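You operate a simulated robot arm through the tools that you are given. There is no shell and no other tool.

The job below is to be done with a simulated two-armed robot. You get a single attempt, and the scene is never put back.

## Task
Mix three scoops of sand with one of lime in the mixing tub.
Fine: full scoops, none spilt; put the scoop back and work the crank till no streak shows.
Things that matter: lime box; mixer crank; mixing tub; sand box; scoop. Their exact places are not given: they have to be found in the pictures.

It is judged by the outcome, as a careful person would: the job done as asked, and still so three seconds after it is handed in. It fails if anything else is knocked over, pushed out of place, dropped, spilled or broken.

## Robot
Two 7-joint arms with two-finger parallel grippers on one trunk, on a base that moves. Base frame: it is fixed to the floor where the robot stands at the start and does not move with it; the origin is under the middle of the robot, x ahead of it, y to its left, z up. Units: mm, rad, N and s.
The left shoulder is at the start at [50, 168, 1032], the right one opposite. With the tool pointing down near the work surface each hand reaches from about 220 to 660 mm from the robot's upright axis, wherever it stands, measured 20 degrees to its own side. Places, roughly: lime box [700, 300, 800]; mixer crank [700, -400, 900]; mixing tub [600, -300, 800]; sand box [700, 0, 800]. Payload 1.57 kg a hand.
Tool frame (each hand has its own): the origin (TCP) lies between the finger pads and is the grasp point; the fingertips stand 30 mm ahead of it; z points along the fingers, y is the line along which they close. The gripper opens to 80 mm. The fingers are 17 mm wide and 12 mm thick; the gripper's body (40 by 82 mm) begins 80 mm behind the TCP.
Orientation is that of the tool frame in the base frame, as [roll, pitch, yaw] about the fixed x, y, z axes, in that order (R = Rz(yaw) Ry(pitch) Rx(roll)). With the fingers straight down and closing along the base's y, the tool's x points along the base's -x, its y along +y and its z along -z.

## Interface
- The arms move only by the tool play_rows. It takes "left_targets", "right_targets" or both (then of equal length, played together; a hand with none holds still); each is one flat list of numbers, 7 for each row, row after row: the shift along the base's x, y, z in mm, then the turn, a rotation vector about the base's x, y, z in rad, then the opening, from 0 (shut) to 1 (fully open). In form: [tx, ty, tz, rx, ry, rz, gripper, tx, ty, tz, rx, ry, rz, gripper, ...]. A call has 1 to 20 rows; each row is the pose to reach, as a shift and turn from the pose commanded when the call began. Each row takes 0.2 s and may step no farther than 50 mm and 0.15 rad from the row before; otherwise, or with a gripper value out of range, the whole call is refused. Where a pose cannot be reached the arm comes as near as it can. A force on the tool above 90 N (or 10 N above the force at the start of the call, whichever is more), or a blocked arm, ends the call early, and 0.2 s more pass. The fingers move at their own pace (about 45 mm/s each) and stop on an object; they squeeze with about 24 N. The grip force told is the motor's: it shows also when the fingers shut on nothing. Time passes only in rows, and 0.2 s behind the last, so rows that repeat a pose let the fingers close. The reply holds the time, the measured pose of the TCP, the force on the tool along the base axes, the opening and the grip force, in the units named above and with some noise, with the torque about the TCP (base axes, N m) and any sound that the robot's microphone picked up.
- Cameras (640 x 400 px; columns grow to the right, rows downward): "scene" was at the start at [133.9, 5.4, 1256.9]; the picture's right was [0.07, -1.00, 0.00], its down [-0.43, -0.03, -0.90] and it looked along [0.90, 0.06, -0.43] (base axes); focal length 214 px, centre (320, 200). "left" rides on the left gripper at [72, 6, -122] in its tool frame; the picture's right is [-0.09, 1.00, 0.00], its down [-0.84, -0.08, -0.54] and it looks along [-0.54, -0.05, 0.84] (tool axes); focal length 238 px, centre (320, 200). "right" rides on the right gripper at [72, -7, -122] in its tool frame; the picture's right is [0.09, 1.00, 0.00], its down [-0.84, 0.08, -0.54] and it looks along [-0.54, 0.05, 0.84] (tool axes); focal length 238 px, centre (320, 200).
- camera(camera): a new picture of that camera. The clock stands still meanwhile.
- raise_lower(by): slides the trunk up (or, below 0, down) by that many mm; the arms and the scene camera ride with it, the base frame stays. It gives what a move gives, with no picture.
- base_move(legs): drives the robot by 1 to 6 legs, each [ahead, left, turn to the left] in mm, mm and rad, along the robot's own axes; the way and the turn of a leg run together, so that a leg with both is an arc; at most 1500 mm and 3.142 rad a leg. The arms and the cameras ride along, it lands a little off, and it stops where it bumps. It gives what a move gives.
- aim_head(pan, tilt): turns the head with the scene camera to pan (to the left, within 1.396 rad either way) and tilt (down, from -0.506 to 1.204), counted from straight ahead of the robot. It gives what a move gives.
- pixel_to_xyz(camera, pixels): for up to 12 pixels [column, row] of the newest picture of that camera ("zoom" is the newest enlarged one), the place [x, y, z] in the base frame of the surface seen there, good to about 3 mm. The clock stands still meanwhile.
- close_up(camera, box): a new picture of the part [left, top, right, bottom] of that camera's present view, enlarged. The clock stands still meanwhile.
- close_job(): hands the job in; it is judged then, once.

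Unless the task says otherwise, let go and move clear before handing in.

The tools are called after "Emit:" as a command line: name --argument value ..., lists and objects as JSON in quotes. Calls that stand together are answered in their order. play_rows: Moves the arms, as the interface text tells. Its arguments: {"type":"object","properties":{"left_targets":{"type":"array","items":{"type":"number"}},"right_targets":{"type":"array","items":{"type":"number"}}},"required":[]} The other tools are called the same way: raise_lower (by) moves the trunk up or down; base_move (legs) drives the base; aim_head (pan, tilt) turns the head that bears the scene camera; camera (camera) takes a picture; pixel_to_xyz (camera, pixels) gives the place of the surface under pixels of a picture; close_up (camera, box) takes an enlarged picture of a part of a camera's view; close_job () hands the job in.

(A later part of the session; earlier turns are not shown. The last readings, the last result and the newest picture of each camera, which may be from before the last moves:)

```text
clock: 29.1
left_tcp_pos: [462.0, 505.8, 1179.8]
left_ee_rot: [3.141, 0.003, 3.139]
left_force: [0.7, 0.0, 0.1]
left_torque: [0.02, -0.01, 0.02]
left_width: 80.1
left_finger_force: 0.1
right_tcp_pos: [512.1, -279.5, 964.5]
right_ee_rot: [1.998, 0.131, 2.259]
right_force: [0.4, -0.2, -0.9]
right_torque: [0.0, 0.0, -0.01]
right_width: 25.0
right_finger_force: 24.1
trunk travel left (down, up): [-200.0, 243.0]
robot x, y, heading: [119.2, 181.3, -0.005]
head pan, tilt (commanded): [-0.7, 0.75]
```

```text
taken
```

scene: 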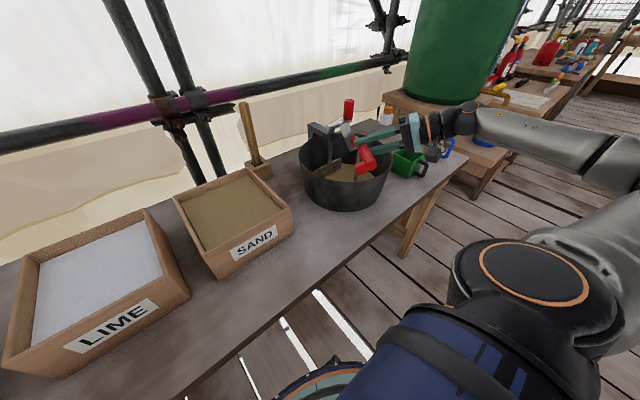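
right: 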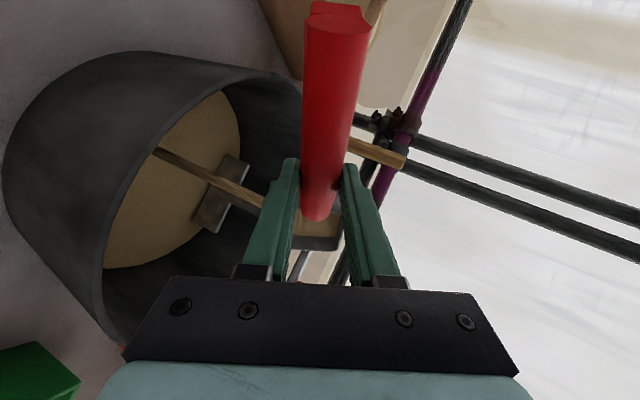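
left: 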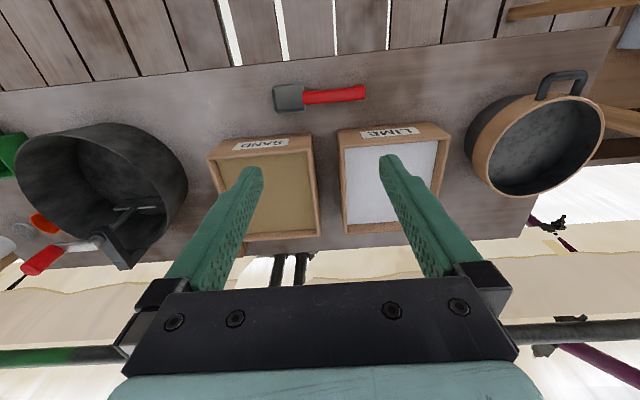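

Sand is streaming into the tub (a stream at about 200,180 in the right view, tub floor now sand-coloured). I'll keep rolling to empty the bowl and hold a moment.

Emit:
play_rows --right_targets '[0, 0, 0, 0.115, -0.08, 0, 0, 0, 0, 0, 0.229, -0.161, 0, 0, 0, 0, 0, 0.344, -0.241, 0, 0, 0, 0, 0, 0.459, -0.321, 0, 0, 0, 0, 0, 0.573, -0.402, 0, 0, 0, 0, 0, 0.688, -0.482, 0, 0, 0, 0, 0, 0.803, -0.563, 0, 0, 0, 0, 0, 0.803, -0.563, 0, 0, 0, 0, 0, 0.803, -0.563, 0, 0]'

Emit:
camera --camera "scene"

Emit:
camera --camera "right"

```text
clock: 31.1
left_tcp_pos: [462.7, 505.7, 1180.3]
left_ee_rot: [-3.141, 0.003, 3.139]
left_force: [-0.9, 0.3, -0.5]
left_torque: [-0.03, 0.02, 0.0]
left_width: 80.1
left_finger_force: 0.0
right_tcp_pos: [511.4, -279.5, 965.0]
right_ee_rot: [1.057, -0.151, 2.27]
right_force: [-0.6, -0.7, -0.3]
right_torque: [0.02, 0.02, 0.01]
right_width: 24.9
right_finger_force: 24.4
trunk travel left (down, up): [-200.0, 243.0]
robot x, y, heading: [118.4, 180.8, -0.001]
head pan, tilt (commanded): [-0.7, 0.75]
```

```text
taken
```

scene: 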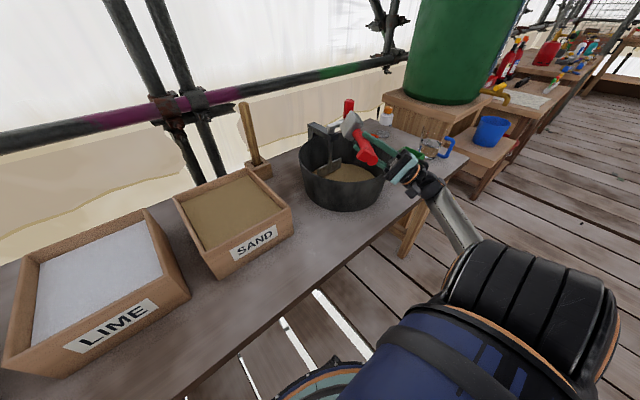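

```text
taken
```

right: 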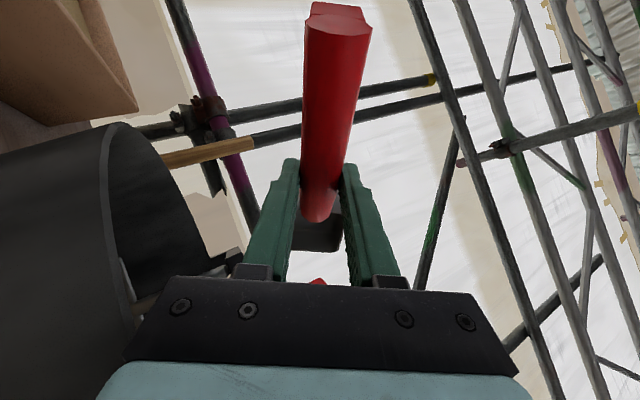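

Emit:
close_up --camera "scene" --box '[280, 90, 460, 220]'

Emit:
close_up --camera "right" --box '[260, 180, 380, 280]'

```text
3.08 times, centred on (370, 155) of scene
```

zoom: 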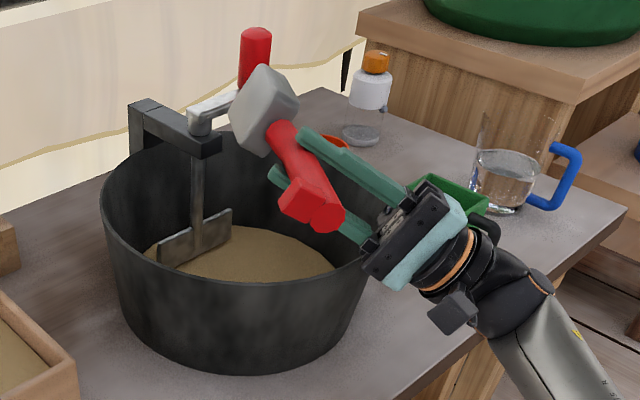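

```text
4.00 times, centred on (320, 230) of right
```

zoom: 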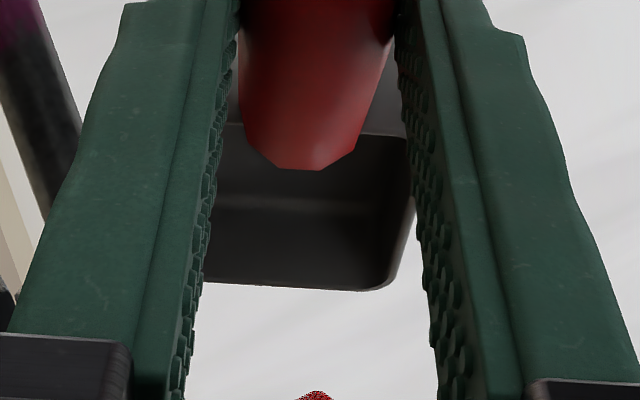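

The bowl is empty and the tub floor is sand-coloured with nothing on the table. I'll unroll the scoop back to level.

Emit:
play_rows --right_targets '[0, 0, 0, -0.115, 0.08, 0, 0, 0, 0, 0, -0.229, 0.161, 0, 0, 0, 0, 0, -0.344, 0.241, 0, 0, 0, 0, 0, -0.459, 0.321, 0, 0, 0, 0, 0, -0.573, 0.402, 0, 0, 0, 0, 0, -0.688, 0.482, 0, 0, 0, 0, 0, -0.803, 0.563, 0, 0, 0, 0, 0, -0.917, 0.643, 0, 0, 0, 0, 0, -1.032, 0.724, 0, 0, 0, 0, 0, -1.147, 0.804, 0, 0, 0, 0, 0, -1.261, 0.884, 0, 0, 0, 0, 0, -1.376, 0.965, 0, 0, 0, 0, 0, -1.491, 1.045, 0, 0, 0, 0, 0, -1.606, 1.126, 0, 0, 0, 0, 0, -1.72, 1.206, 0, 0]'

```text
clock: 34.3
left_tcp_pos: [461.7, 505.7, 1179.8]
left_ee_rot: [3.141, 0.004, 3.137]
left_force: [-1.0, 0.2, -0.5]
left_torque: [0.01, 0.02, 0.05]
left_width: 80.0
left_finger_force: 0.0
right_tcp_pos: [512.3, -280.9, 965.0]
right_ee_rot: [3.139, 0.299, 2.531]
right_force: [1.4, -0.1, -1.1]
right_torque: [0.05, 0.04, -0.02]
right_width: 24.9
right_finger_force: 24.2
trunk travel left (down, up): [-200.0, 243.0]
robot x, y, heading: [120.8, 179.8, -0.003]
head pan, tilt (commanded): [-0.7, 0.75]
```

Emit:
play_rows --right_targets '[3, 15, 0, 0, 0, 0.03, 0, 10, 43, -1, 0, 0, 0.08, 0, 17, 73, -2, 0, 0, 0.137, 0, 25, 105, -3, 0, 0, 0.197, 0, 33, 138, -4, 0, 0, 0.258, 0, 41, 171, -5, 0, 0, 0.32, 0, 49, 204, -6, 0, 0, 0.382, 0, 57, 237, -7, 0, 0, 0.444, 0, 65, 270, -8, 0, 0, 0.506, 0, 72, 300, -9, 0, 0, 0.562, 0, 77, 320, -10, 0, 0, 0.6, 0, 78, 327, -10, 0, 0, 0.611, 0]'

Emit:
aim_head --pan -0.35 --tilt 0.75

Emit:
camera --camera "scene"

```text
clock: 36.9
left_tcp_pos: [462.9, 506.2, 1180.9]
left_ee_rot: [-3.141, 0.004, 3.138]
left_force: [1.1, -0.2, 0.3]
left_torque: [0.04, -0.02, -0.01]
left_width: 79.8
left_finger_force: 0.0
right_tcp_pos: [590.5, 47.9, 954.4]
right_ee_rot: [3.14, 0.302, -3.138]
right_force: [-0.1, -0.2, -0.8]
right_torque: [-0.01, -0.02, 0.0]
right_width: 25.2
right_finger_force: 24.1
trunk travel left (down, up): [-200.0, 243.0]
robot x, y, heading: [118.3, 177.9, 0.001]
head pan, tilt (commanded): [-0.7, 0.75]
```

```text
clock: 37.7
left_tcp_pos: [461.1, 505.9, 1179.8]
left_ee_rot: [3.141, 0.004, 3.138]
left_force: [0.9, 0.2, 0.1]
left_torque: [0.01, -0.01, 0.0]
left_width: 79.7
left_finger_force: 0.1
right_tcp_pos: [591.2, 47.2, 955.1]
right_ee_rot: [3.138, 0.299, -3.141]
right_force: [-0.7, -0.1, -0.7]
right_torque: [0.01, 0.0, 0.0]
right_width: 25.3
right_finger_force: 23.9
trunk travel left (down, up): [-200.0, 243.0]
robot x, y, heading: [118.2, 177.8, -0.004]
head pan, tilt (commanded): [-0.351, 0.75]
```

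```text
taken
```

scene: 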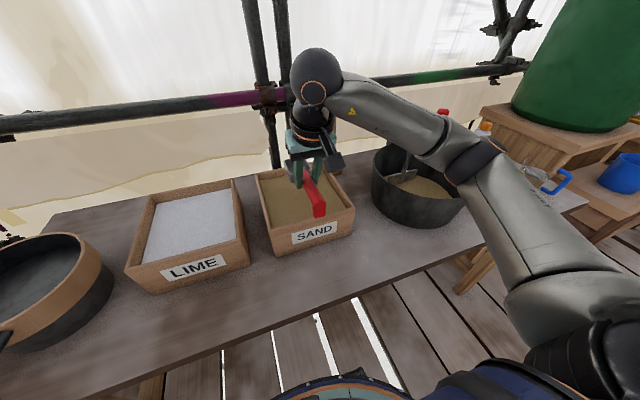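

Emit:
close_up --camera "scene" --box '[240, 150, 370, 260]'

Emit:
pixel_to_xyz --camera "zoom" --pixels '[[150, 180], [180, 240], [200, 280], [380, 220], [430, 200], [450, 260], [170, 330], [520, 290], [130, 130], [210, 330], [260, 300], [190, 310]]'

Emit:
pixel_to_xyz --camera "scene" --pixels '[[266, 180], [270, 190], [272, 200], [275, 210], [345, 200], [350, 210], [200, 220], [420, 195]]'

```text
3.64 times, centred on (305, 205) of scene
```

zoom: 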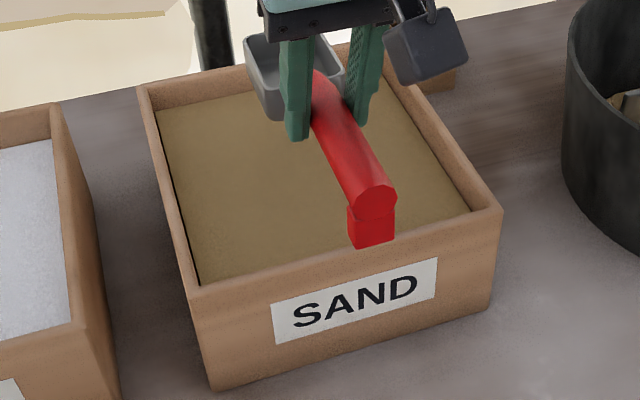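

```text
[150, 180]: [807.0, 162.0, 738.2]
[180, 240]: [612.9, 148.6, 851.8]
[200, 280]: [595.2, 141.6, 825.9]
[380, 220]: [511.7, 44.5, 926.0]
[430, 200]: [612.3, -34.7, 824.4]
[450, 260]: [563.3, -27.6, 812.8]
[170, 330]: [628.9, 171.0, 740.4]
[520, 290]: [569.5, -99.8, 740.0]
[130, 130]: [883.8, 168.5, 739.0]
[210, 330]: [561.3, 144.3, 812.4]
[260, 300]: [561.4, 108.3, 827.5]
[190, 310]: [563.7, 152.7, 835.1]
```

```text
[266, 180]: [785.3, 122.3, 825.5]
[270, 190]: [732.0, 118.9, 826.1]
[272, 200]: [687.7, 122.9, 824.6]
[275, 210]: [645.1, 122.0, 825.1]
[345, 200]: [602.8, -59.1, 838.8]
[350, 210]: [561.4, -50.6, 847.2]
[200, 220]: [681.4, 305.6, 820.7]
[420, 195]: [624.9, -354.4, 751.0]
```

The sand surface has dropped evenly to ≈825. I'll repeat the same dip about 3 mm deeper.

Emit:
play_rows --right_targets '[3, 0, 0, 0, 0.12, 0, 0, 6, 0, 0, 0, 0.24, 0, 0, 9, 0, -5, 0, 0.36, 0, 0, 12, 0, -15, 0, 0.48, 0, 0, 12, 0, -30, 0, 0.61, 0, 0, 12, 0, -50, 0, 0.61, 0, 0, 12, 0, -68, 0, 0.61, 0, 0, 12, 0, -80, 0, 0.61, 0, 0, 12, 0, -89, 0, 0.61, 0, 0, 17, 0, -89, 0, 0.61, 0, 0, 22, 0, -90, 0, 0.56, 0, 0, 27, 0, -92, 0, 0.5, 0, 0, 31, 0, -94, 0, 0.43, 0, 0, 34, 0, -96.5, 0, 0.35, 0, 0, 34, 0, -93, 0, 0.28, 0, 0, 31, 0, -85, 0, 0.2, 0, 0, 28, 0, -76, 0, 0.12, 0, 0, 28, 0, -65, 0, 0.05, 0, 0, 28, 0, -48, 0, 0, 0, 0, 28, 0, -32, 0, 0, 0, 0]'

Emit:
close_up --camera "right" --box '[270, 190, 370, 270]'

Emit:
close_up --camera "scene" --box '[240, 150, 370, 260]'

```text
clock: 41.9
left_tcp_pos: [462.5, 506.1, 1180.5]
left_ee_rot: [-3.14, 0.004, 3.138]
left_force: [0.2, 0.6, -0.7]
left_torque: [0.01, -0.01, -0.01]
left_width: 79.7
left_finger_force: 0.0
right_tcp_pos: [617.5, 46.8, 924.3]
right_ee_rot: [3.137, 0.3, 3.141]
right_force: [0.2, 0.7, -1.0]
right_torque: [0.0, 0.0, 0.03]
right_width: 25.2
right_finger_force: 24.2
trunk travel left (down, up): [-200.0, 243.0]
robot x, y, heading: [114.8, 178.2, -0.006]
head pan, tilt (commanded): [-0.351, 0.75]
```

```text
5.00 times, centred on (320, 230) of right
```

zoom: 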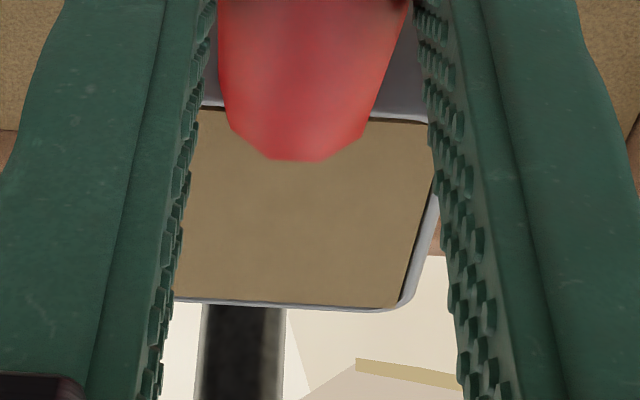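

```text
3.64 times, centred on (305, 205) of scene
```

zoom: 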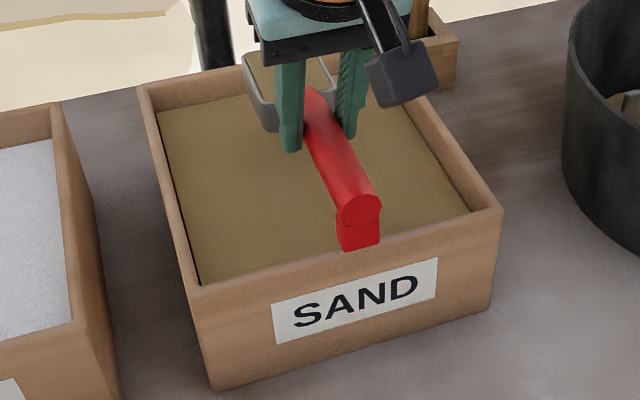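

The second scoop is full to the same mark. I'll carry it along the same path to the tub.

Emit:
play_rows --right_targets '[0, 0, 18, 0, 0, 0, 0, 0, 0, 40, 0, 0, 0, 0, -2, -6, 40, 0, 0, -0.011, 0, -6, -19, 40, 0, 0, -0.036, 0, -13, -38, 40, 0, 0, -0.071, 0, -20, -61, 40, 0, 0, -0.114, 0, -28, -85, 40, 0, 0, -0.161, 0, -37, -111, 40, 0, 0, -0.209, 0, -45, -137, 40, 0, 0, -0.257, 0, -54, -163, 40, 0, 0, -0.306, 0, -63, -188, 40, 0, 0, -0.354, 0, -71, -214, 40, 0, 0, -0.402, 0, -79, -239, 40, 0, 0, -0.448, 0, -87, -261, 40, 0, 0, -0.491, 0, -93, -280, 40, 0, 0, -0.527, 0, -98, -295, 40, 0, 0, -0.555, 0, -102, -307, 40, 0, 0, -0.577, 0, -105, -315, 40, 0, 0, -0.591, 0, -106, -320, 40, 0, 0, -0.602, 0, -107, -326, 40, 0, 0, -0.611, 0]'

Emit:
close_up --camera "right" --box '[220, 100, 420, 280]'

```text
clock: 46.1
left_tcp_pos: [462.1, 506.5, 1181.3]
left_ee_rot: [-3.141, 0.004, 3.138]
left_force: [0.0, -0.6, -0.8]
left_torque: [0.02, 0.0, 0.0]
left_width: 80.2
left_finger_force: 0.0
right_tcp_pos: [511.1, -279.0, 962.9]
right_ee_rot: [3.138, 0.301, 2.53]
right_force: [0.3, 0.7, 0.0]
right_torque: [0.02, -0.01, 0.01]
right_width: 25.0
right_finger_force: 23.8
trunk travel left (down, up): [-200.0, 243.0]
robot x, y, heading: [119.1, 179.8, 0.002]
head pan, tilt (commanded): [-0.351, 0.75]
```

```text
2.22 times, centred on (320, 190) of right
```

zoom: 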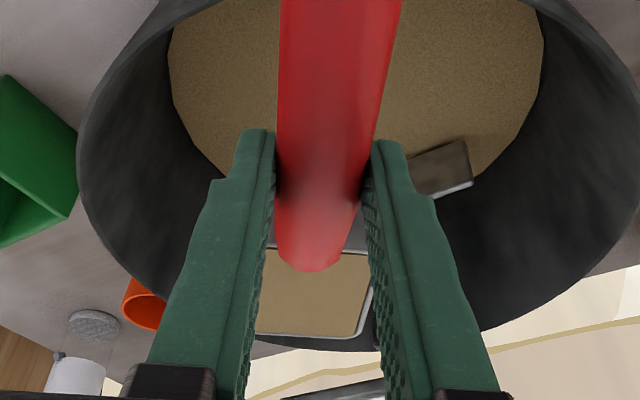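

The scoop is still full above the tub, and the tub holds the first scoop evenly. I'll pour with the same full roll.

Emit:
play_rows --right_targets '[0, 0, 0, 0.115, -0.08, 0, 0, 0, 0, 0, 0.229, -0.161, 0, 0, 0, 0, 0, 0.344, -0.241, 0, 0, 0, 0, 0, 0.459, -0.321, 0, 0, 0, 0, 0, 0.573, -0.402, 0, 0, 0, 0, 0, 0.688, -0.482, 0, 0, 0, 0, 0, 0.803, -0.563, 0, 0, 0, 0, 0, 0.917, -0.643, 0, 0, 0, 0, 0, 1.032, -0.724, 0, 0, 0, 0, 0, 1.147, -0.804, 0, 0, 0, 0, 0, 1.261, -0.884, 0, 0, 0, 0, 0, 1.376, -0.965, 0, 0, 0, 0, 0, 1.491, -1.045, 0, 0, 0, 0, 0, 1.606, -1.126, 0, 0, 0, 0, 0, 1.72, -1.206, 0, 0, 0, 0, 0, 1.72, -1.206, 0, 0, 0, 0, 0, 1.72, -1.206, 0, 0, 0, 0, 0, 1.72, -1.206, 0, 0]'

Emit:
close_up --camera "right" --box '[260, 180, 380, 280]'

Emit:
aim_head --pan -0.6 --tilt 0.75

Emit:
camera --camera "scene"

```text
clock: 49.9
left_tcp_pos: [461.6, 506.9, 1180.1]
left_ee_rot: [3.141, 0.001, 3.139]
left_force: [0.2, 0.7, 0.5]
left_torque: [0.0, -0.01, -0.02]
left_width: 80.0
left_finger_force: 0.1
right_tcp_pos: [511.8, -278.7, 963.3]
right_ee_rot: [1.058, -0.149, 2.268]
right_force: [0.1, -0.2, -2.2]
right_torque: [-0.01, 0.03, 0.03]
right_width: 25.2
right_finger_force: 24.4
trunk travel left (down, up): [-200.0, 243.0]
robot x, y, heading: [123.1, 180.9, -0.003]
head pan, tilt (commanded): [-0.351, 0.75]
```

```text
4.00 times, centred on (320, 230) of right
```

zoom: 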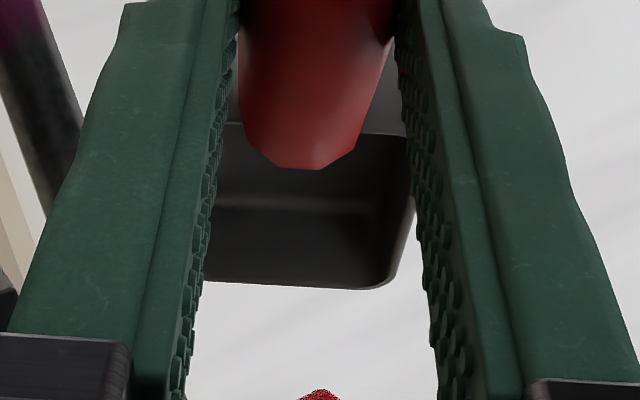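

```text
clock: 50.7
left_tcp_pos: [462.5, 506.0, 1180.9]
left_ee_rot: [-3.142, 0.004, 3.139]
left_force: [-0.3, -0.3, 0.0]
left_torque: [0.01, 0.0, 0.01]
left_width: 80.1
left_finger_force: 0.1
right_tcp_pos: [512.8, -278.5, 962.8]
right_ee_rot: [1.055, -0.149, 2.269]
right_force: [0.0, 0.2, -0.9]
right_torque: [0.03, 0.03, 0.0]
right_width: 25.0
right_finger_force: 23.9
trunk travel left (down, up): [-200.0, 243.0]
robot x, y, heading: [121.9, 179.1, -0.002]
head pan, tilt (commanded): [-0.6, 0.75]
```

```text
taken
```

scene: 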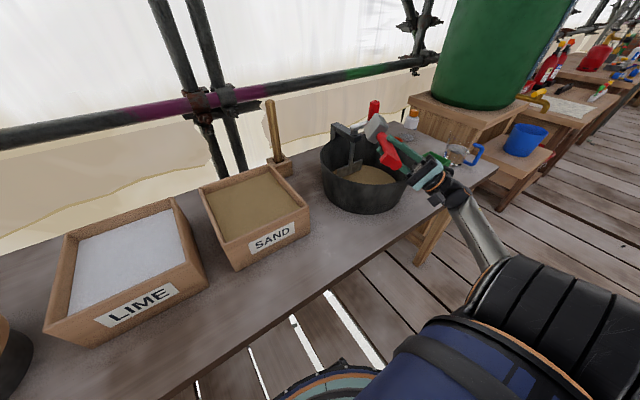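

The second scoop has emptied fully into the tub. I'll unroll and go back to the sand for the third.

Emit:
play_rows --right_targets '[0, 0, 0, -0.115, 0.08, 0, 0, 0, 0, 0, -0.229, 0.161, 0, 0, 0, 0, 0, -0.344, 0.241, 0, 0, 0, 0, 0, -0.459, 0.321, 0, 0, 0, 0, 0, -0.573, 0.402, 0, 0, 0, 0, 0, -0.688, 0.482, 0, 0, 0, 0, 0, -0.803, 0.563, 0, 0, 0, 0, 0, -0.917, 0.643, 0, 0, 0, 0, 0, -1.032, 0.724, 0, 0, 0, 0, 0, -1.147, 0.804, 0, 0, 0, 0, 0, -1.261, 0.884, 0, 0, 0, 0, 0, -1.376, 0.965, 0, 0, 0, 0, 0, -1.491, 1.045, 0, 0, 0, 0, 0, -1.606, 1.126, 0, 0, 0, 0, 0, -1.72, 1.206, 0, 0]'

Emit:
play_rows --right_targets '[3, 15, 0, 0, 0, 0.03, 0, 10, 43, -1, 0, 0, 0.08, 0, 17, 73, -2, 0, 0, 0.137, 0, 25, 105, -3, 0, 0, 0.197, 0, 33, 138, -4, 0, 0, 0.258, 0, 41, 171, -5, 0, 0, 0.32, 0, 49, 204, -6, 0, 0, 0.382, 0, 57, 237, -7, 0, 0, 0.444, 0, 65, 270, -8, 0, 0, 0.506, 0, 72, 300, -8, 0, 0, 0.562, 0, 77, 320, -8, 0, 0, 0.6, 0, 79, 326, -8, 0, 0, 0.611, 0, 79, 326, -8, 0, 0, 0.611, 0]'

Emit:
aim_head --pan -0.35 --tilt 0.75

Emit:
camera --camera "scene"

Emit:
pixel_to_xyz --camera "scene" --pixels '[[266, 182], [270, 190], [272, 200], [275, 210], [350, 212], [200, 220], [420, 195], [410, 190]]'

```text
clock: 53.9
left_tcp_pos: [462.5, 504.5, 1179.8]
left_ee_rot: [-3.141, 0.004, 3.139]
left_force: [-0.9, 0.5, -0.7]
left_torque: [0.04, -0.02, -0.01]
left_width: 80.0
left_finger_force: 0.0
right_tcp_pos: [511.7, -280.2, 962.8]
right_ee_rot: [3.14, 0.3, 2.529]
right_force: [0.0, -0.5, -0.4]
right_torque: [0.0, -0.05, 0.02]
right_width: 25.2
right_finger_force: 24.2
trunk travel left (down, up): [-200.0, 243.0]
robot x, y, heading: [118.3, 181.9, -0.007]
head pan, tilt (commanded): [-0.6, 0.75]
```

```text
clock: 56.7
left_tcp_pos: [462.4, 507.4, 1181.3]
left_ee_rot: [3.141, 0.004, 3.138]
left_force: [-0.3, -0.2, 0.3]
left_torque: [-0.01, 0.01, -0.02]
left_width: 80.2
left_finger_force: 0.1
right_tcp_pos: [589.6, 47.8, 955.3]
right_ee_rot: [3.14, 0.3, -3.14]
right_force: [-0.4, 0.5, -1.0]
right_torque: [-0.01, 0.01, -0.01]
right_width: 25.3
right_finger_force: 23.7
trunk travel left (down, up): [-200.0, 243.0]
robot x, y, heading: [119.3, 178.0, -0.002]
head pan, tilt (commanded): [-0.6, 0.75]
```

```text
clock: 57.5
left_tcp_pos: [462.2, 505.9, 1180.8]
left_ee_rot: [3.142, 0.005, 3.137]
left_force: [0.2, -0.3, -0.3]
left_torque: [0.01, 0.02, 0.0]
left_width: 80.0
left_finger_force: 0.0
right_tcp_pos: [590.7, 48.3, 956.0]
right_ee_rot: [3.138, 0.299, 3.14]
right_force: [0.1, -0.3, -1.2]
right_torque: [-0.01, 0.02, 0.0]
right_width: 25.1
right_finger_force: 23.9
trunk travel left (down, up): [-200.0, 243.0]
robot x, y, heading: [117.5, 177.0, -0.005]
head pan, tilt (commanded): [-0.351, 0.75]
```

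```text
taken
```

scene: 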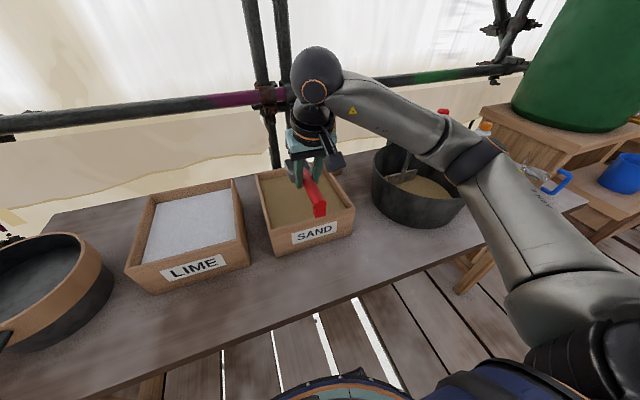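

```text
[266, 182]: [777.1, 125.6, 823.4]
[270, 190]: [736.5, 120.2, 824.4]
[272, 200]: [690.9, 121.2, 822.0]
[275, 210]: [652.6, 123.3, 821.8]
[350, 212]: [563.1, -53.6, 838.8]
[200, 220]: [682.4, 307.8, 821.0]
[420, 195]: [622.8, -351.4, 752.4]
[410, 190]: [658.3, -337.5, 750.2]
```

The sand is now at ≈822.5, level and undisturbed. I'll take the third dip another 2–3 mm deeper.

Emit:
play_rows --right_targets '[3, -1, 0, 0, 0.12, 0, 0, 6, -1, 0, 0, 0.24, 0, 0, 9, -1, -5, 0, 0.36, 0, 0, 12, -1, -15, 0, 0.48, 0, 0, 12, -1, -30, 0, 0.61, 0, 0, 12, -1, -50, 0, 0.61, 0, 0, 12, -1, -68, 0, 0.61, 0, 0, 12, -1, -80, 0, 0.61, 0, 0, 12, -1, -91, 0, 0.61, 0, 0, 17, -1, -91, 0, 0.61, 0, 0, 22, -1, -93, 0, 0.57, 0, 0, 27, -1, -95, 0, 0.52, 0, 0, 31, -1, -97, 0, 0.45, 0, 0, 34, -1, -99, 0, 0.38, 0, 0, 34, -1, -96, 0, 0.31, 0, 0, 31, -1, -88, 0, 0.22, 0, 0, 28, -1, -78, 0, 0.13, 0, 0, 28, -1, -66, 0, 0.05, 0, 0, 28, -1, -48, 0, 0, 0, 0, 28, -1, -32, 0, 0, 0, 0]'

Emit:
close_up --camera "right" --box '[270, 190, 370, 270]'

Emit:
close_up --camera "scene" --box '[240, 150, 370, 260]'

```text
clock: 61.7
left_tcp_pos: [462.3, 507.1, 1180.8]
left_ee_rot: [3.141, 0.003, 3.138]
left_force: [-0.8, -0.1, -0.2]
left_torque: [-0.02, 0.0, -0.01]
left_width: 79.9
left_finger_force: 0.0
right_tcp_pos: [617.9, 47.4, 922.2]
right_ee_rot: [3.137, 0.301, 3.14]
right_force: [0.5, -0.4, -1.4]
right_torque: [-0.02, 0.03, 0.04]
right_width: 25.1
right_finger_force: 24.0
trunk travel left (down, up): [-200.0, 243.0]
robot x, y, heading: [119.4, 176.1, -0.004]
head pan, tilt (commanded): [-0.351, 0.75]
```

```text
5.00 times, centred on (320, 230) of right
```

zoom: 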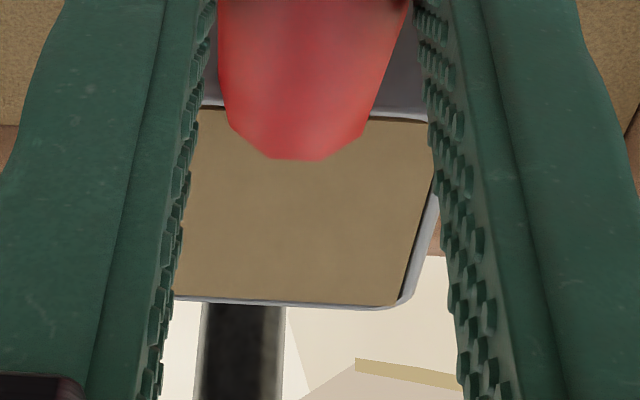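

```text
3.64 times, centred on (305, 205) of scene
```

zoom: 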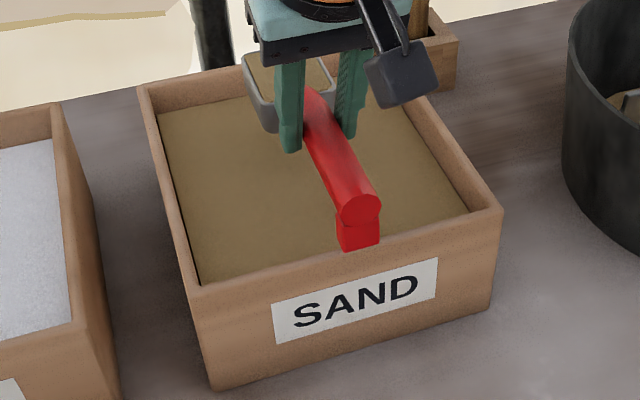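

The third scoop is full to the same mark. I'll carry it to the tub on the same path and then pour.

Emit:
play_rows --right_targets '[0, 0, 18, 0, 0, 0, 0, 0, 0, 41, 0, 0, 0, 0, -2, -6, 41, 0, 0, -0.011, 0, -6, -19, 41, 0, 0, -0.036, 0, -13, -38, 41, 0, 0, -0.071, 0, -20, -61, 41, 0, 0, -0.114, 0, -28, -85, 41, 0, 0, -0.161, 0, -37, -111, 41, 0, 0, -0.209, 0, -45, -137, 41, 0, 0, -0.257, 0, -54, -163, 41, 0, 0, -0.306, 0, -63, -188, 41, 0, 0, -0.354, 0, -71, -214, 41, 0, 0, -0.402, 0, -79, -239, 41, 0, 0, -0.448, 0, -87, -261, 41, 0, 0, -0.491, 0, -93, -280, 41, 0, 0, -0.527, 0, -98, -295, 41, 0, 0, -0.555, 0, -102, -307, 41, 0, 0, -0.577, 0, -105, -315, 41, 0, 0, -0.591, 0, -106, -320, 41, 0, 0, -0.602, 0, -107, -326, 41, 0, 0, -0.611, 0]'

Emit:
close_up --camera "right" --box '[220, 100, 420, 280]'

```text
clock: 65.9
left_tcp_pos: [460.7, 505.9, 1181.3]
left_ee_rot: [3.141, 0.004, 3.138]
left_force: [-0.2, 0.2, 0.1]
left_torque: [0.01, -0.01, 0.03]
left_width: 80.5
left_finger_force: 0.1
right_tcp_pos: [512.3, -278.8, 964.1]
right_ee_rot: [3.137, 0.297, 2.53]
right_force: [0.1, 0.4, -1.2]
right_torque: [-0.04, 0.0, -0.01]
right_width: 25.0
right_finger_force: 24.4
trunk travel left (down, up): [-200.0, 243.0]
robot x, y, heading: [121.9, 181.4, -0.003]
head pan, tilt (commanded): [-0.351, 0.75]
```

```text
2.22 times, centred on (320, 190) of right
```

zoom: 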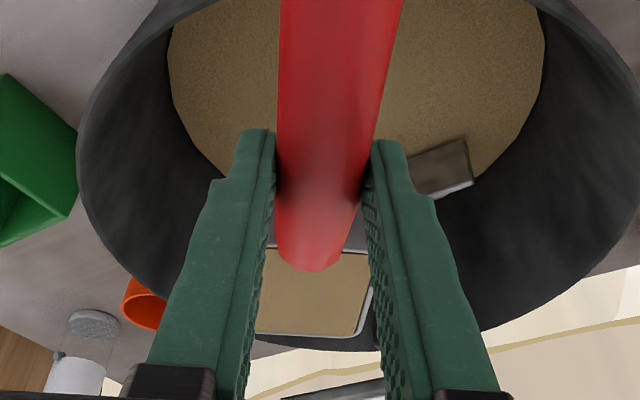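

The scoop is in place and full, so I'll pour the third scoop of sand.

Emit:
play_rows --right_targets '[0, 0, 0, 0.115, -0.08, 0, 0, 0, 0, 0, 0.229, -0.161, 0, 0, 0, 0, 0, 0.344, -0.241, 0, 0, 0, 0, 0, 0.459, -0.321, 0, 0, 0, 0, 0, 0.573, -0.402, 0, 0, 0, 0, 0, 0.688, -0.482, 0, 0, 0, 0, 0, 0.803, -0.563, 0, 0, 0, 0, 0, 0.917, -0.643, 0, 0, 0, 0, 0, 1.032, -0.724, 0, 0, 0, 0, 0, 1.147, -0.804, 0, 0, 0, 0, 0, 1.261, -0.884, 0, 0, 0, 0, 0, 1.376, -0.965, 0, 0, 0, 0, 0, 1.491, -1.045, 0, 0, 0, 0, 0, 1.606, -1.126, 0, 0, 0, 0, 0, 1.72, -1.206, 0, 0, 0, 0, 0, 1.72, -1.206, 0, 0, 0, 0, 0, 1.72, -1.206, 0, 0, 0, 0, 0, 1.72, -1.206, 0, 0]'

Emit:
close_up --camera "right" --box '[260, 180, 380, 280]'

Emit:
aim_head --pan -0.6 --tilt 0.75

Emit:
close_up --camera "scene" --box '[300, 90, 480, 220]'

```text
clock: 69.7
left_tcp_pos: [460.7, 506.2, 1180.0]
left_ee_rot: [-3.141, 0.003, 3.136]
left_force: [0.4, 0.0, 0.5]
left_torque: [0.02, -0.01, 0.0]
left_width: 80.0
left_finger_force: 0.1
right_tcp_pos: [511.3, -279.7, 962.4]
right_ee_rot: [1.057, -0.149, 2.27]
right_force: [-0.1, 0.2, -0.8]
right_torque: [0.01, 0.01, 0.04]
right_width: 25.0
right_finger_force: 24.1
trunk travel left (down, up): [-200.0, 243.0]
robot x, y, heading: [119.0, 178.5, -0.005]
head pan, tilt (commanded): [-0.351, 0.75]
```

```text
4.00 times, centred on (320, 230) of right
```

zoom: 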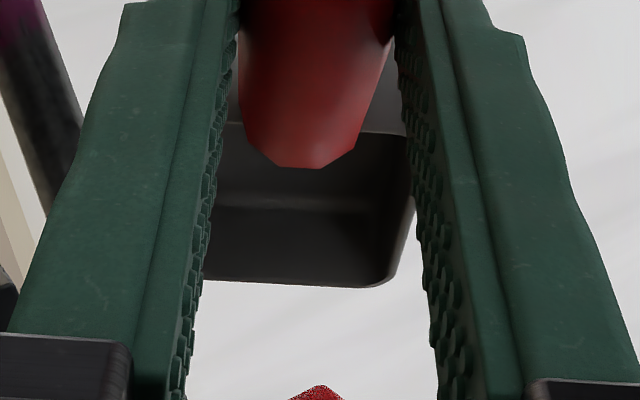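

```text
clock: 70.5
left_tcp_pos: [461.6, 505.9, 1178.9]
left_ee_rot: [-3.141, 0.004, 3.137]
left_force: [0.1, 0.7, 0.4]
left_torque: [0.01, -0.02, 0.0]
left_width: 79.9
left_finger_force: 0.0
right_tcp_pos: [512.7, -280.3, 962.9]
right_ee_rot: [1.057, -0.149, 2.268]
right_force: [-0.1, -0.3, -0.7]
right_torque: [-0.04, 0.05, 0.02]
right_width: 25.1
right_finger_force: 23.9
trunk travel left (down, up): [-200.0, 243.0]
robot x, y, heading: [116.5, 178.0, -0.004]
head pan, tilt (commanded): [-0.6, 0.75]
```

```text
3.08 times, centred on (390, 155) of scene
```

zoom: 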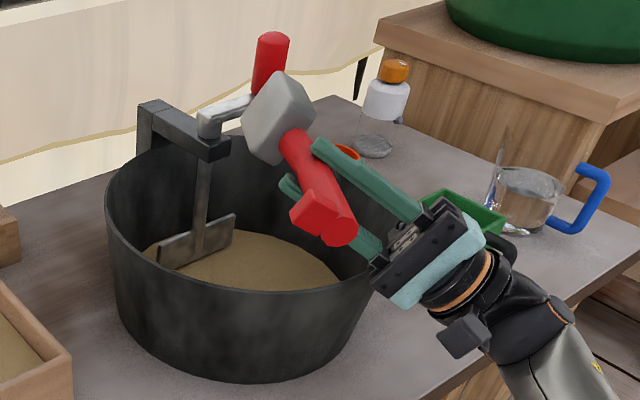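

Three full scoops of sand are in the tub and nothing has spilt. I'll unroll the scoop, then measure the lime box precisely before going there.

Emit:
play_rows --right_targets '[0, 0, 0, -0.115, 0.08, 0, 0, 0, 0, 0, -0.229, 0.161, 0, 0, 0, 0, 0, -0.344, 0.241, 0, 0, 0, 0, 0, -0.459, 0.321, 0, 0, 0, 0, 0, -0.573, 0.402, 0, 0, 0, 0, 0, -0.688, 0.482, 0, 0, 0, 0, 0, -0.803, 0.563, 0, 0, 0, 0, 0, -0.917, 0.643, 0, 0, 0, 0, 0, -1.032, 0.724, 0, 0, 0, 0, 0, -1.147, 0.804, 0, 0, 0, 0, 0, -1.261, 0.884, 0, 0, 0, 0, 0, -1.376, 0.965, 0, 0, 0, 0, 0, -1.491, 1.045, 0, 0, 0, 0, 0, -1.606, 1.126, 0, 0, 0, 0, 0, -1.72, 1.206, 0, 0]'

Emit:
aim_head --pan 0.1 --tilt 0.75

Emit:
camera --camera "scene"

Emit:
close_up --camera "scene" --box '[240, 150, 400, 270]'

```text
clock: 73.7
left_tcp_pos: [462.2, 506.4, 1179.7]
left_ee_rot: [3.141, 0.003, 3.138]
left_force: [0.7, 0.4, -0.1]
left_torque: [0.0, -0.01, -0.02]
left_width: 80.0
left_finger_force: 0.1
right_tcp_pos: [511.2, -279.9, 964.5]
right_ee_rot: [3.139, 0.299, 2.531]
right_force: [0.0, 0.6, -1.3]
right_torque: [0.03, -0.02, -0.03]
right_width: 25.0
right_finger_force: 23.6
trunk travel left (down, up): [-200.0, 243.0]
robot x, y, heading: [117.1, 178.5, -0.003]
head pan, tilt (commanded): [-0.6, 0.75]
```

```text
clock: 74.7
left_tcp_pos: [461.7, 506.1, 1181.0]
left_ee_rot: [-3.14, 0.004, 3.138]
left_force: [-0.5, -0.2, 0.2]
left_torque: [0.01, 0.02, 0.01]
left_width: 80.1
left_finger_force: 0.1
right_tcp_pos: [511.7, -278.9, 964.5]
right_ee_rot: [3.137, 0.301, 2.531]
right_force: [-0.9, 0.8, -0.2]
right_torque: [0.03, 0.01, 0.01]
right_width: 25.1
right_finger_force: 23.9
trunk travel left (down, up): [-200.0, 243.0]
robot x, y, heading: [117.5, 178.8, -0.007]
head pan, tilt (commanded): [0.099, 0.75]
```

```text
taken
```

scene: 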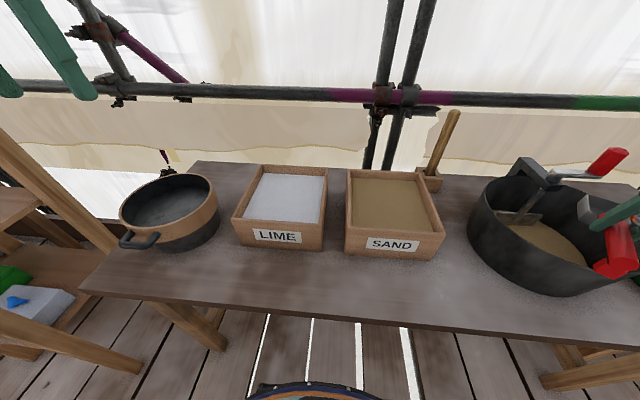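

```text
3.33 times, centred on (320, 210) of scene
```

zoom: 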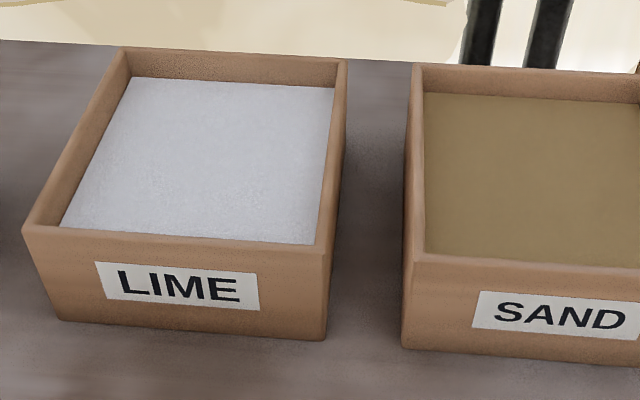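

Emit:
pixel_to_xyz --camera "zoom" --pixels '[[26, 230], [170, 242], [325, 252], [170, 236], [65, 226], [310, 242], [200, 222], [326, 180], [333, 180], [338, 70], [320, 335], [90, 190]]'

Emit:
pixel_to_xyz --camera "zoom" --pixels '[[180, 330], [60, 315], [220, 252], [220, 246], [220, 243], [220, 240], [220, 237], [220, 234], [320, 238], [324, 238], [327, 238], [331, 238]]'

```text
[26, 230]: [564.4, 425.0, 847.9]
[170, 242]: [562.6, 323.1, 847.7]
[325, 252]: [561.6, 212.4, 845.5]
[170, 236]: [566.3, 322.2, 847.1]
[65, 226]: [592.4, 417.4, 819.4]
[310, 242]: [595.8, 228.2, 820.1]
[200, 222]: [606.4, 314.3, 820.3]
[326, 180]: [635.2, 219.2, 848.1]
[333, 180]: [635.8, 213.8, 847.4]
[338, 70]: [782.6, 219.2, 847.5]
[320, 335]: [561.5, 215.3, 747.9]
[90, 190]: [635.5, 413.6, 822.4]
```

```text
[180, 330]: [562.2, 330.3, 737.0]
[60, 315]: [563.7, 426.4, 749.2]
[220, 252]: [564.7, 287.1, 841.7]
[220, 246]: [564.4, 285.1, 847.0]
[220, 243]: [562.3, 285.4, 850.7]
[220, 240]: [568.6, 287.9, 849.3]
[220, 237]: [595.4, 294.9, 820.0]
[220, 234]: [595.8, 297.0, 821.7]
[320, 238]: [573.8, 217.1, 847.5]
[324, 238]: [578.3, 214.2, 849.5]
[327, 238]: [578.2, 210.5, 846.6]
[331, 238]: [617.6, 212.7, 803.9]
```

The lime box is measured (near wall x 562–571, right wall y 211–220, lime surface 820). I'll swing the empty scoop over to it with the bowl turned 12° left.

Emit:
play_rows --right_targets '[2, 11, 0, 0, 0, 0.016, 0, 5, 32, -1, 0, 0, 0.049, 0, 9, 61, -1, 0, 0, 0.094, 0, 13, 92, -2, 0, 0, 0.141, 0, 18, 122, -2, 0, 0, 0.189, 0, 22, 153, -3, 0, 0, 0.236, 0, 27, 184, -3, 0, 0, 0.284, 0, 32, 215, -4, 0, 0, 0.331, 0, 36, 246, -4, 0, 0, 0.379, 0, 41, 277, -5, 0, 0, 0.426, 0, 45, 307, -5, 0, 0, 0.474, 0, 50, 338, -6, 0, 0, 0.522, 0, 54, 369, -6, 0, 0, 0.569, 0, 59, 400, -7, 0, 0, 0.617, 0, 63, 431, -7, 0, 0, 0.664, 0, 68, 462, -8, 0, 0, 0.712, 0, 72, 492, -8, 0, 0, 0.759, 0, 76, 516, -9, 0, 0, 0.795, 0, 78, 532, -9, 0, 0, 0.82, 0, 78, 532, -9, 0, 0, 0.82, 0]'

Emit:
camera --camera "scene"

Emit:
camera --camera "right"

```text
clock: 78.9
left_tcp_pos: [463.1, 508.1, 1181.0]
left_ee_rot: [-3.141, 0.003, 3.138]
left_force: [0.0, -0.4, -0.9]
left_torque: [0.01, 0.0, 0.03]
left_width: 80.1
left_finger_force: 0.1
right_tcp_pos: [588.5, 252.7, 954.5]
right_ee_rot: [3.139, 0.301, -2.929]
right_force: [0.0, 0.6, -1.2]
right_torque: [0.03, 0.0, 0.02]
right_width: 25.3
right_finger_force: 24.2
trunk travel left (down, up): [-200.0, 243.0]
robot x, y, heading: [116.4, 178.0, -0.0]
head pan, tilt (commanded): [0.099, 0.75]
```

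```text
taken
```

scene: 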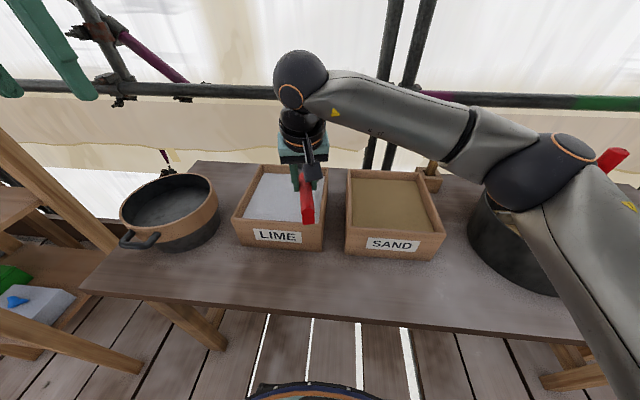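

```text
taken
```

right: 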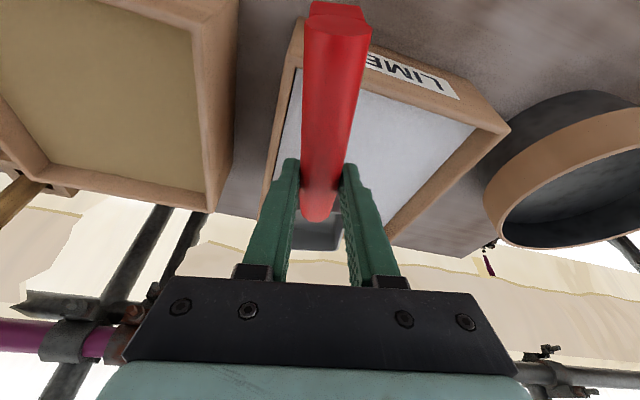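

The bowl is over the lime and the pose is reachable. I'll tilt nose-down above the surface first to check the arm follows fully.

Emit:
play_rows --right_targets '[4, 1, 0, -0.025, 0.117, 0, 0, 8, 2, 0, -0.05, 0.235, 0, 0, 12, 3, -5, -0.075, 0.352, 0, 0, 16, 3.5, -10, -0.1, 0.469, 0, 0, 17, 4, -15, -0.127, 0.597, 0, 0, 17, 4, -15, -0.127, 0.597, 0, 0]'

Emit:
camera --camera "right"

Emit:
close_up --camera "scene" --box '[220, 120, 380, 260]'

```text
clock: 80.3
left_tcp_pos: [462.5, 505.4, 1180.9]
left_ee_rot: [-3.142, 0.002, 3.138]
left_force: [-0.8, -0.5, -0.6]
left_torque: [-0.02, -0.04, -0.02]
left_width: 80.0
left_finger_force: 0.0
right_tcp_pos: [580.2, 244.8, 940.1]
right_ee_rot: [3.139, -0.314, -2.931]
right_force: [0.6, -0.4, -1.6]
right_torque: [-0.03, 0.0, -0.02]
right_width: 25.2
right_finger_force: 23.7
right hand out of reach, approached as far as the arm can: row 4, 5, 6
trunk travel left (down, up): [-200.0, 243.0]
robot x, y, heading: [119.0, 180.7, -0.004]
head pan, tilt (commanded): [0.099, 0.75]
```

```text
taken
```

right: 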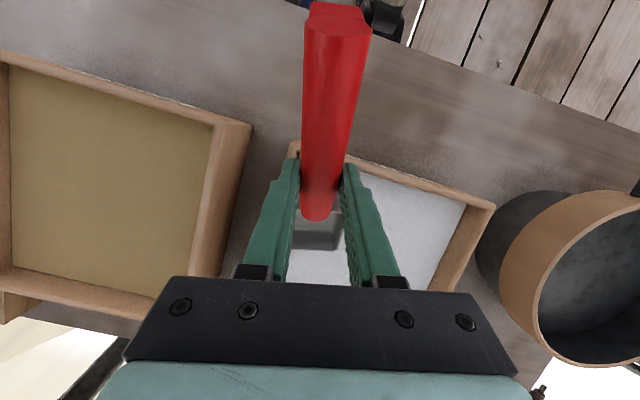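

```text
2.86 times, centred on (300, 190) of scene
```

zoom: 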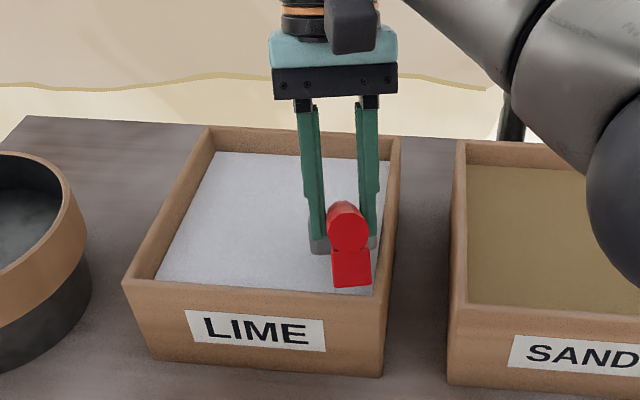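

At the tilt the arm fell 25 mm short (reach limit at row 4–6), with nothing touched. I'll level and raise the empty scoop, then drive the base 60 mm forward to gain reach for both lime and tub.

Emit:
play_rows --right_targets '[-3, -1, 5, 0.025, -0.117, 0, 0, -8, -2, 10, 0.05, -0.235, 0, 0, -14, -3, 15, 0.075, -0.352, 0, 0, -22, -4, 25, 0.1, -0.469, 0, 0, -32, -5, 40, 0.127, -0.597, 0, 0, -45, -5, 50, 0.127, -0.597, 0, 0, -45, -5, 50, 0.127, -0.597, 0, 0]'

Emit:
base_move --legs '[[60, 0, 0]]'

Emit:
camera --camera "scene"

Emit:
camera --camera "right"

```text
clock: 81.9
left_tcp_pos: [463.1, 506.6, 1179.7]
left_ee_rot: [-3.141, 0.003, 3.138]
left_force: [0.0, -0.5, 1.2]
left_torque: [0.03, 0.01, -0.02]
left_width: 79.8
left_finger_force: 0.2
right_tcp_pos: [535.2, 237.3, 990.1]
right_ee_rot: [3.139, 0.299, -2.931]
right_force: [0.3, 0.0, -2.0]
right_torque: [-0.02, -0.01, 0.02]
right_width: 25.2
right_finger_force: 24.3
trunk travel left (down, up): [-200.0, 243.0]
robot x, y, heading: [118.5, 180.7, -0.004]
head pan, tilt (commanded): [0.099, 0.75]
```

```text
clock: 82.9
left_tcp_pos: [521.2, 504.4, 1180.4]
left_ee_rot: [-3.141, 0.003, 3.138]
left_force: [-0.8, -0.3, -0.7]
left_torque: [0.02, -0.02, 0.02]
left_width: 80.0
left_finger_force: 0.1
right_tcp_pos: [593.1, 237.8, 990.0]
right_ee_rot: [3.139, 0.299, -2.935]
right_force: [0.0, -0.6, -1.4]
right_torque: [0.02, 0.0, 0.0]
right_width: 25.2
right_finger_force: 23.5
trunk travel left (down, up): [-200.0, 243.0]
robot x, y, heading: [177.2, 179.3, -0.005]
head pan, tilt (commanded): [0.099, 0.75]
```

```text
taken
```

scene: 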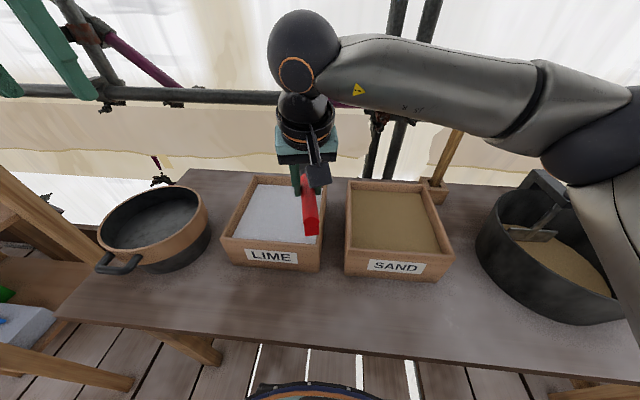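

```text
taken
```

right: 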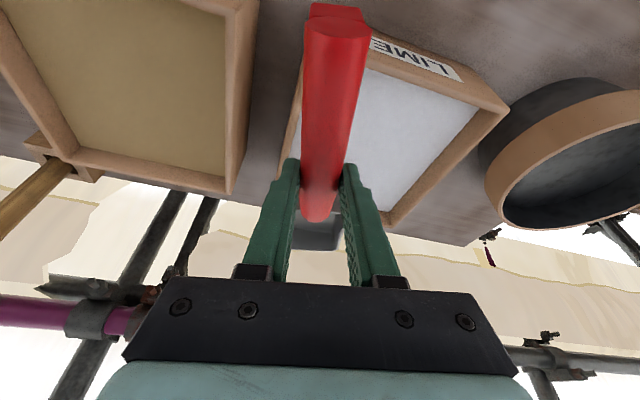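

The base moved 59 mm without a bump and nothing was disturbed. I'll repeat the tilt test over the lime.

Emit:
play_rows --right_targets '[3, 5, -10, -0.025, 0.117, 0, 0, 6, 10, -20, -0.05, 0.235, 0, 0, 8, 14, -30, -0.075, 0.352, 0, 0, 10, 17, -40, -0.1, 0.469, 0, 0, 12, 19, -50, -0.127, 0.597, 0, 0, 12, 19, -50, -0.127, 0.597, 0, 0]'

Emit:
camera --camera "right"

Emit:
close_up --camera "scene" --box '[220, 120, 380, 290]'

```text
clock: 84.3
left_tcp_pos: [520.2, 506.6, 1180.5]
left_ee_rot: [-3.141, 0.003, 3.136]
left_force: [0.2, -1.2, 0.2]
left_torque: [-0.01, 0.0, -0.03]
left_width: 80.1
left_finger_force: 0.0
right_tcp_pos: [605.9, 256.6, 940.7]
right_ee_rot: [3.139, -0.313, -2.934]
right_force: [-0.1, -0.4, -1.0]
right_torque: [0.0, 0.01, -0.03]
right_width: 25.3
right_finger_force: 23.9
trunk travel left (down, up): [-200.0, 243.0]
robot x, y, heading: [179.6, 180.0, -0.004]
head pan, tilt (commanded): [0.099, 0.75]
```

```text
taken
```

right: 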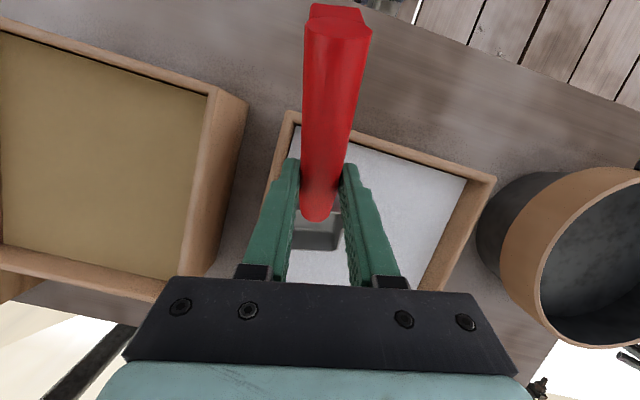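

```text
2.35 times, centred on (300, 205) of scene
```

zoom: 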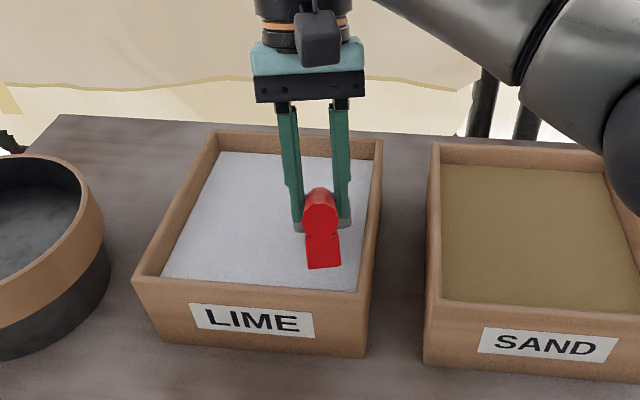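

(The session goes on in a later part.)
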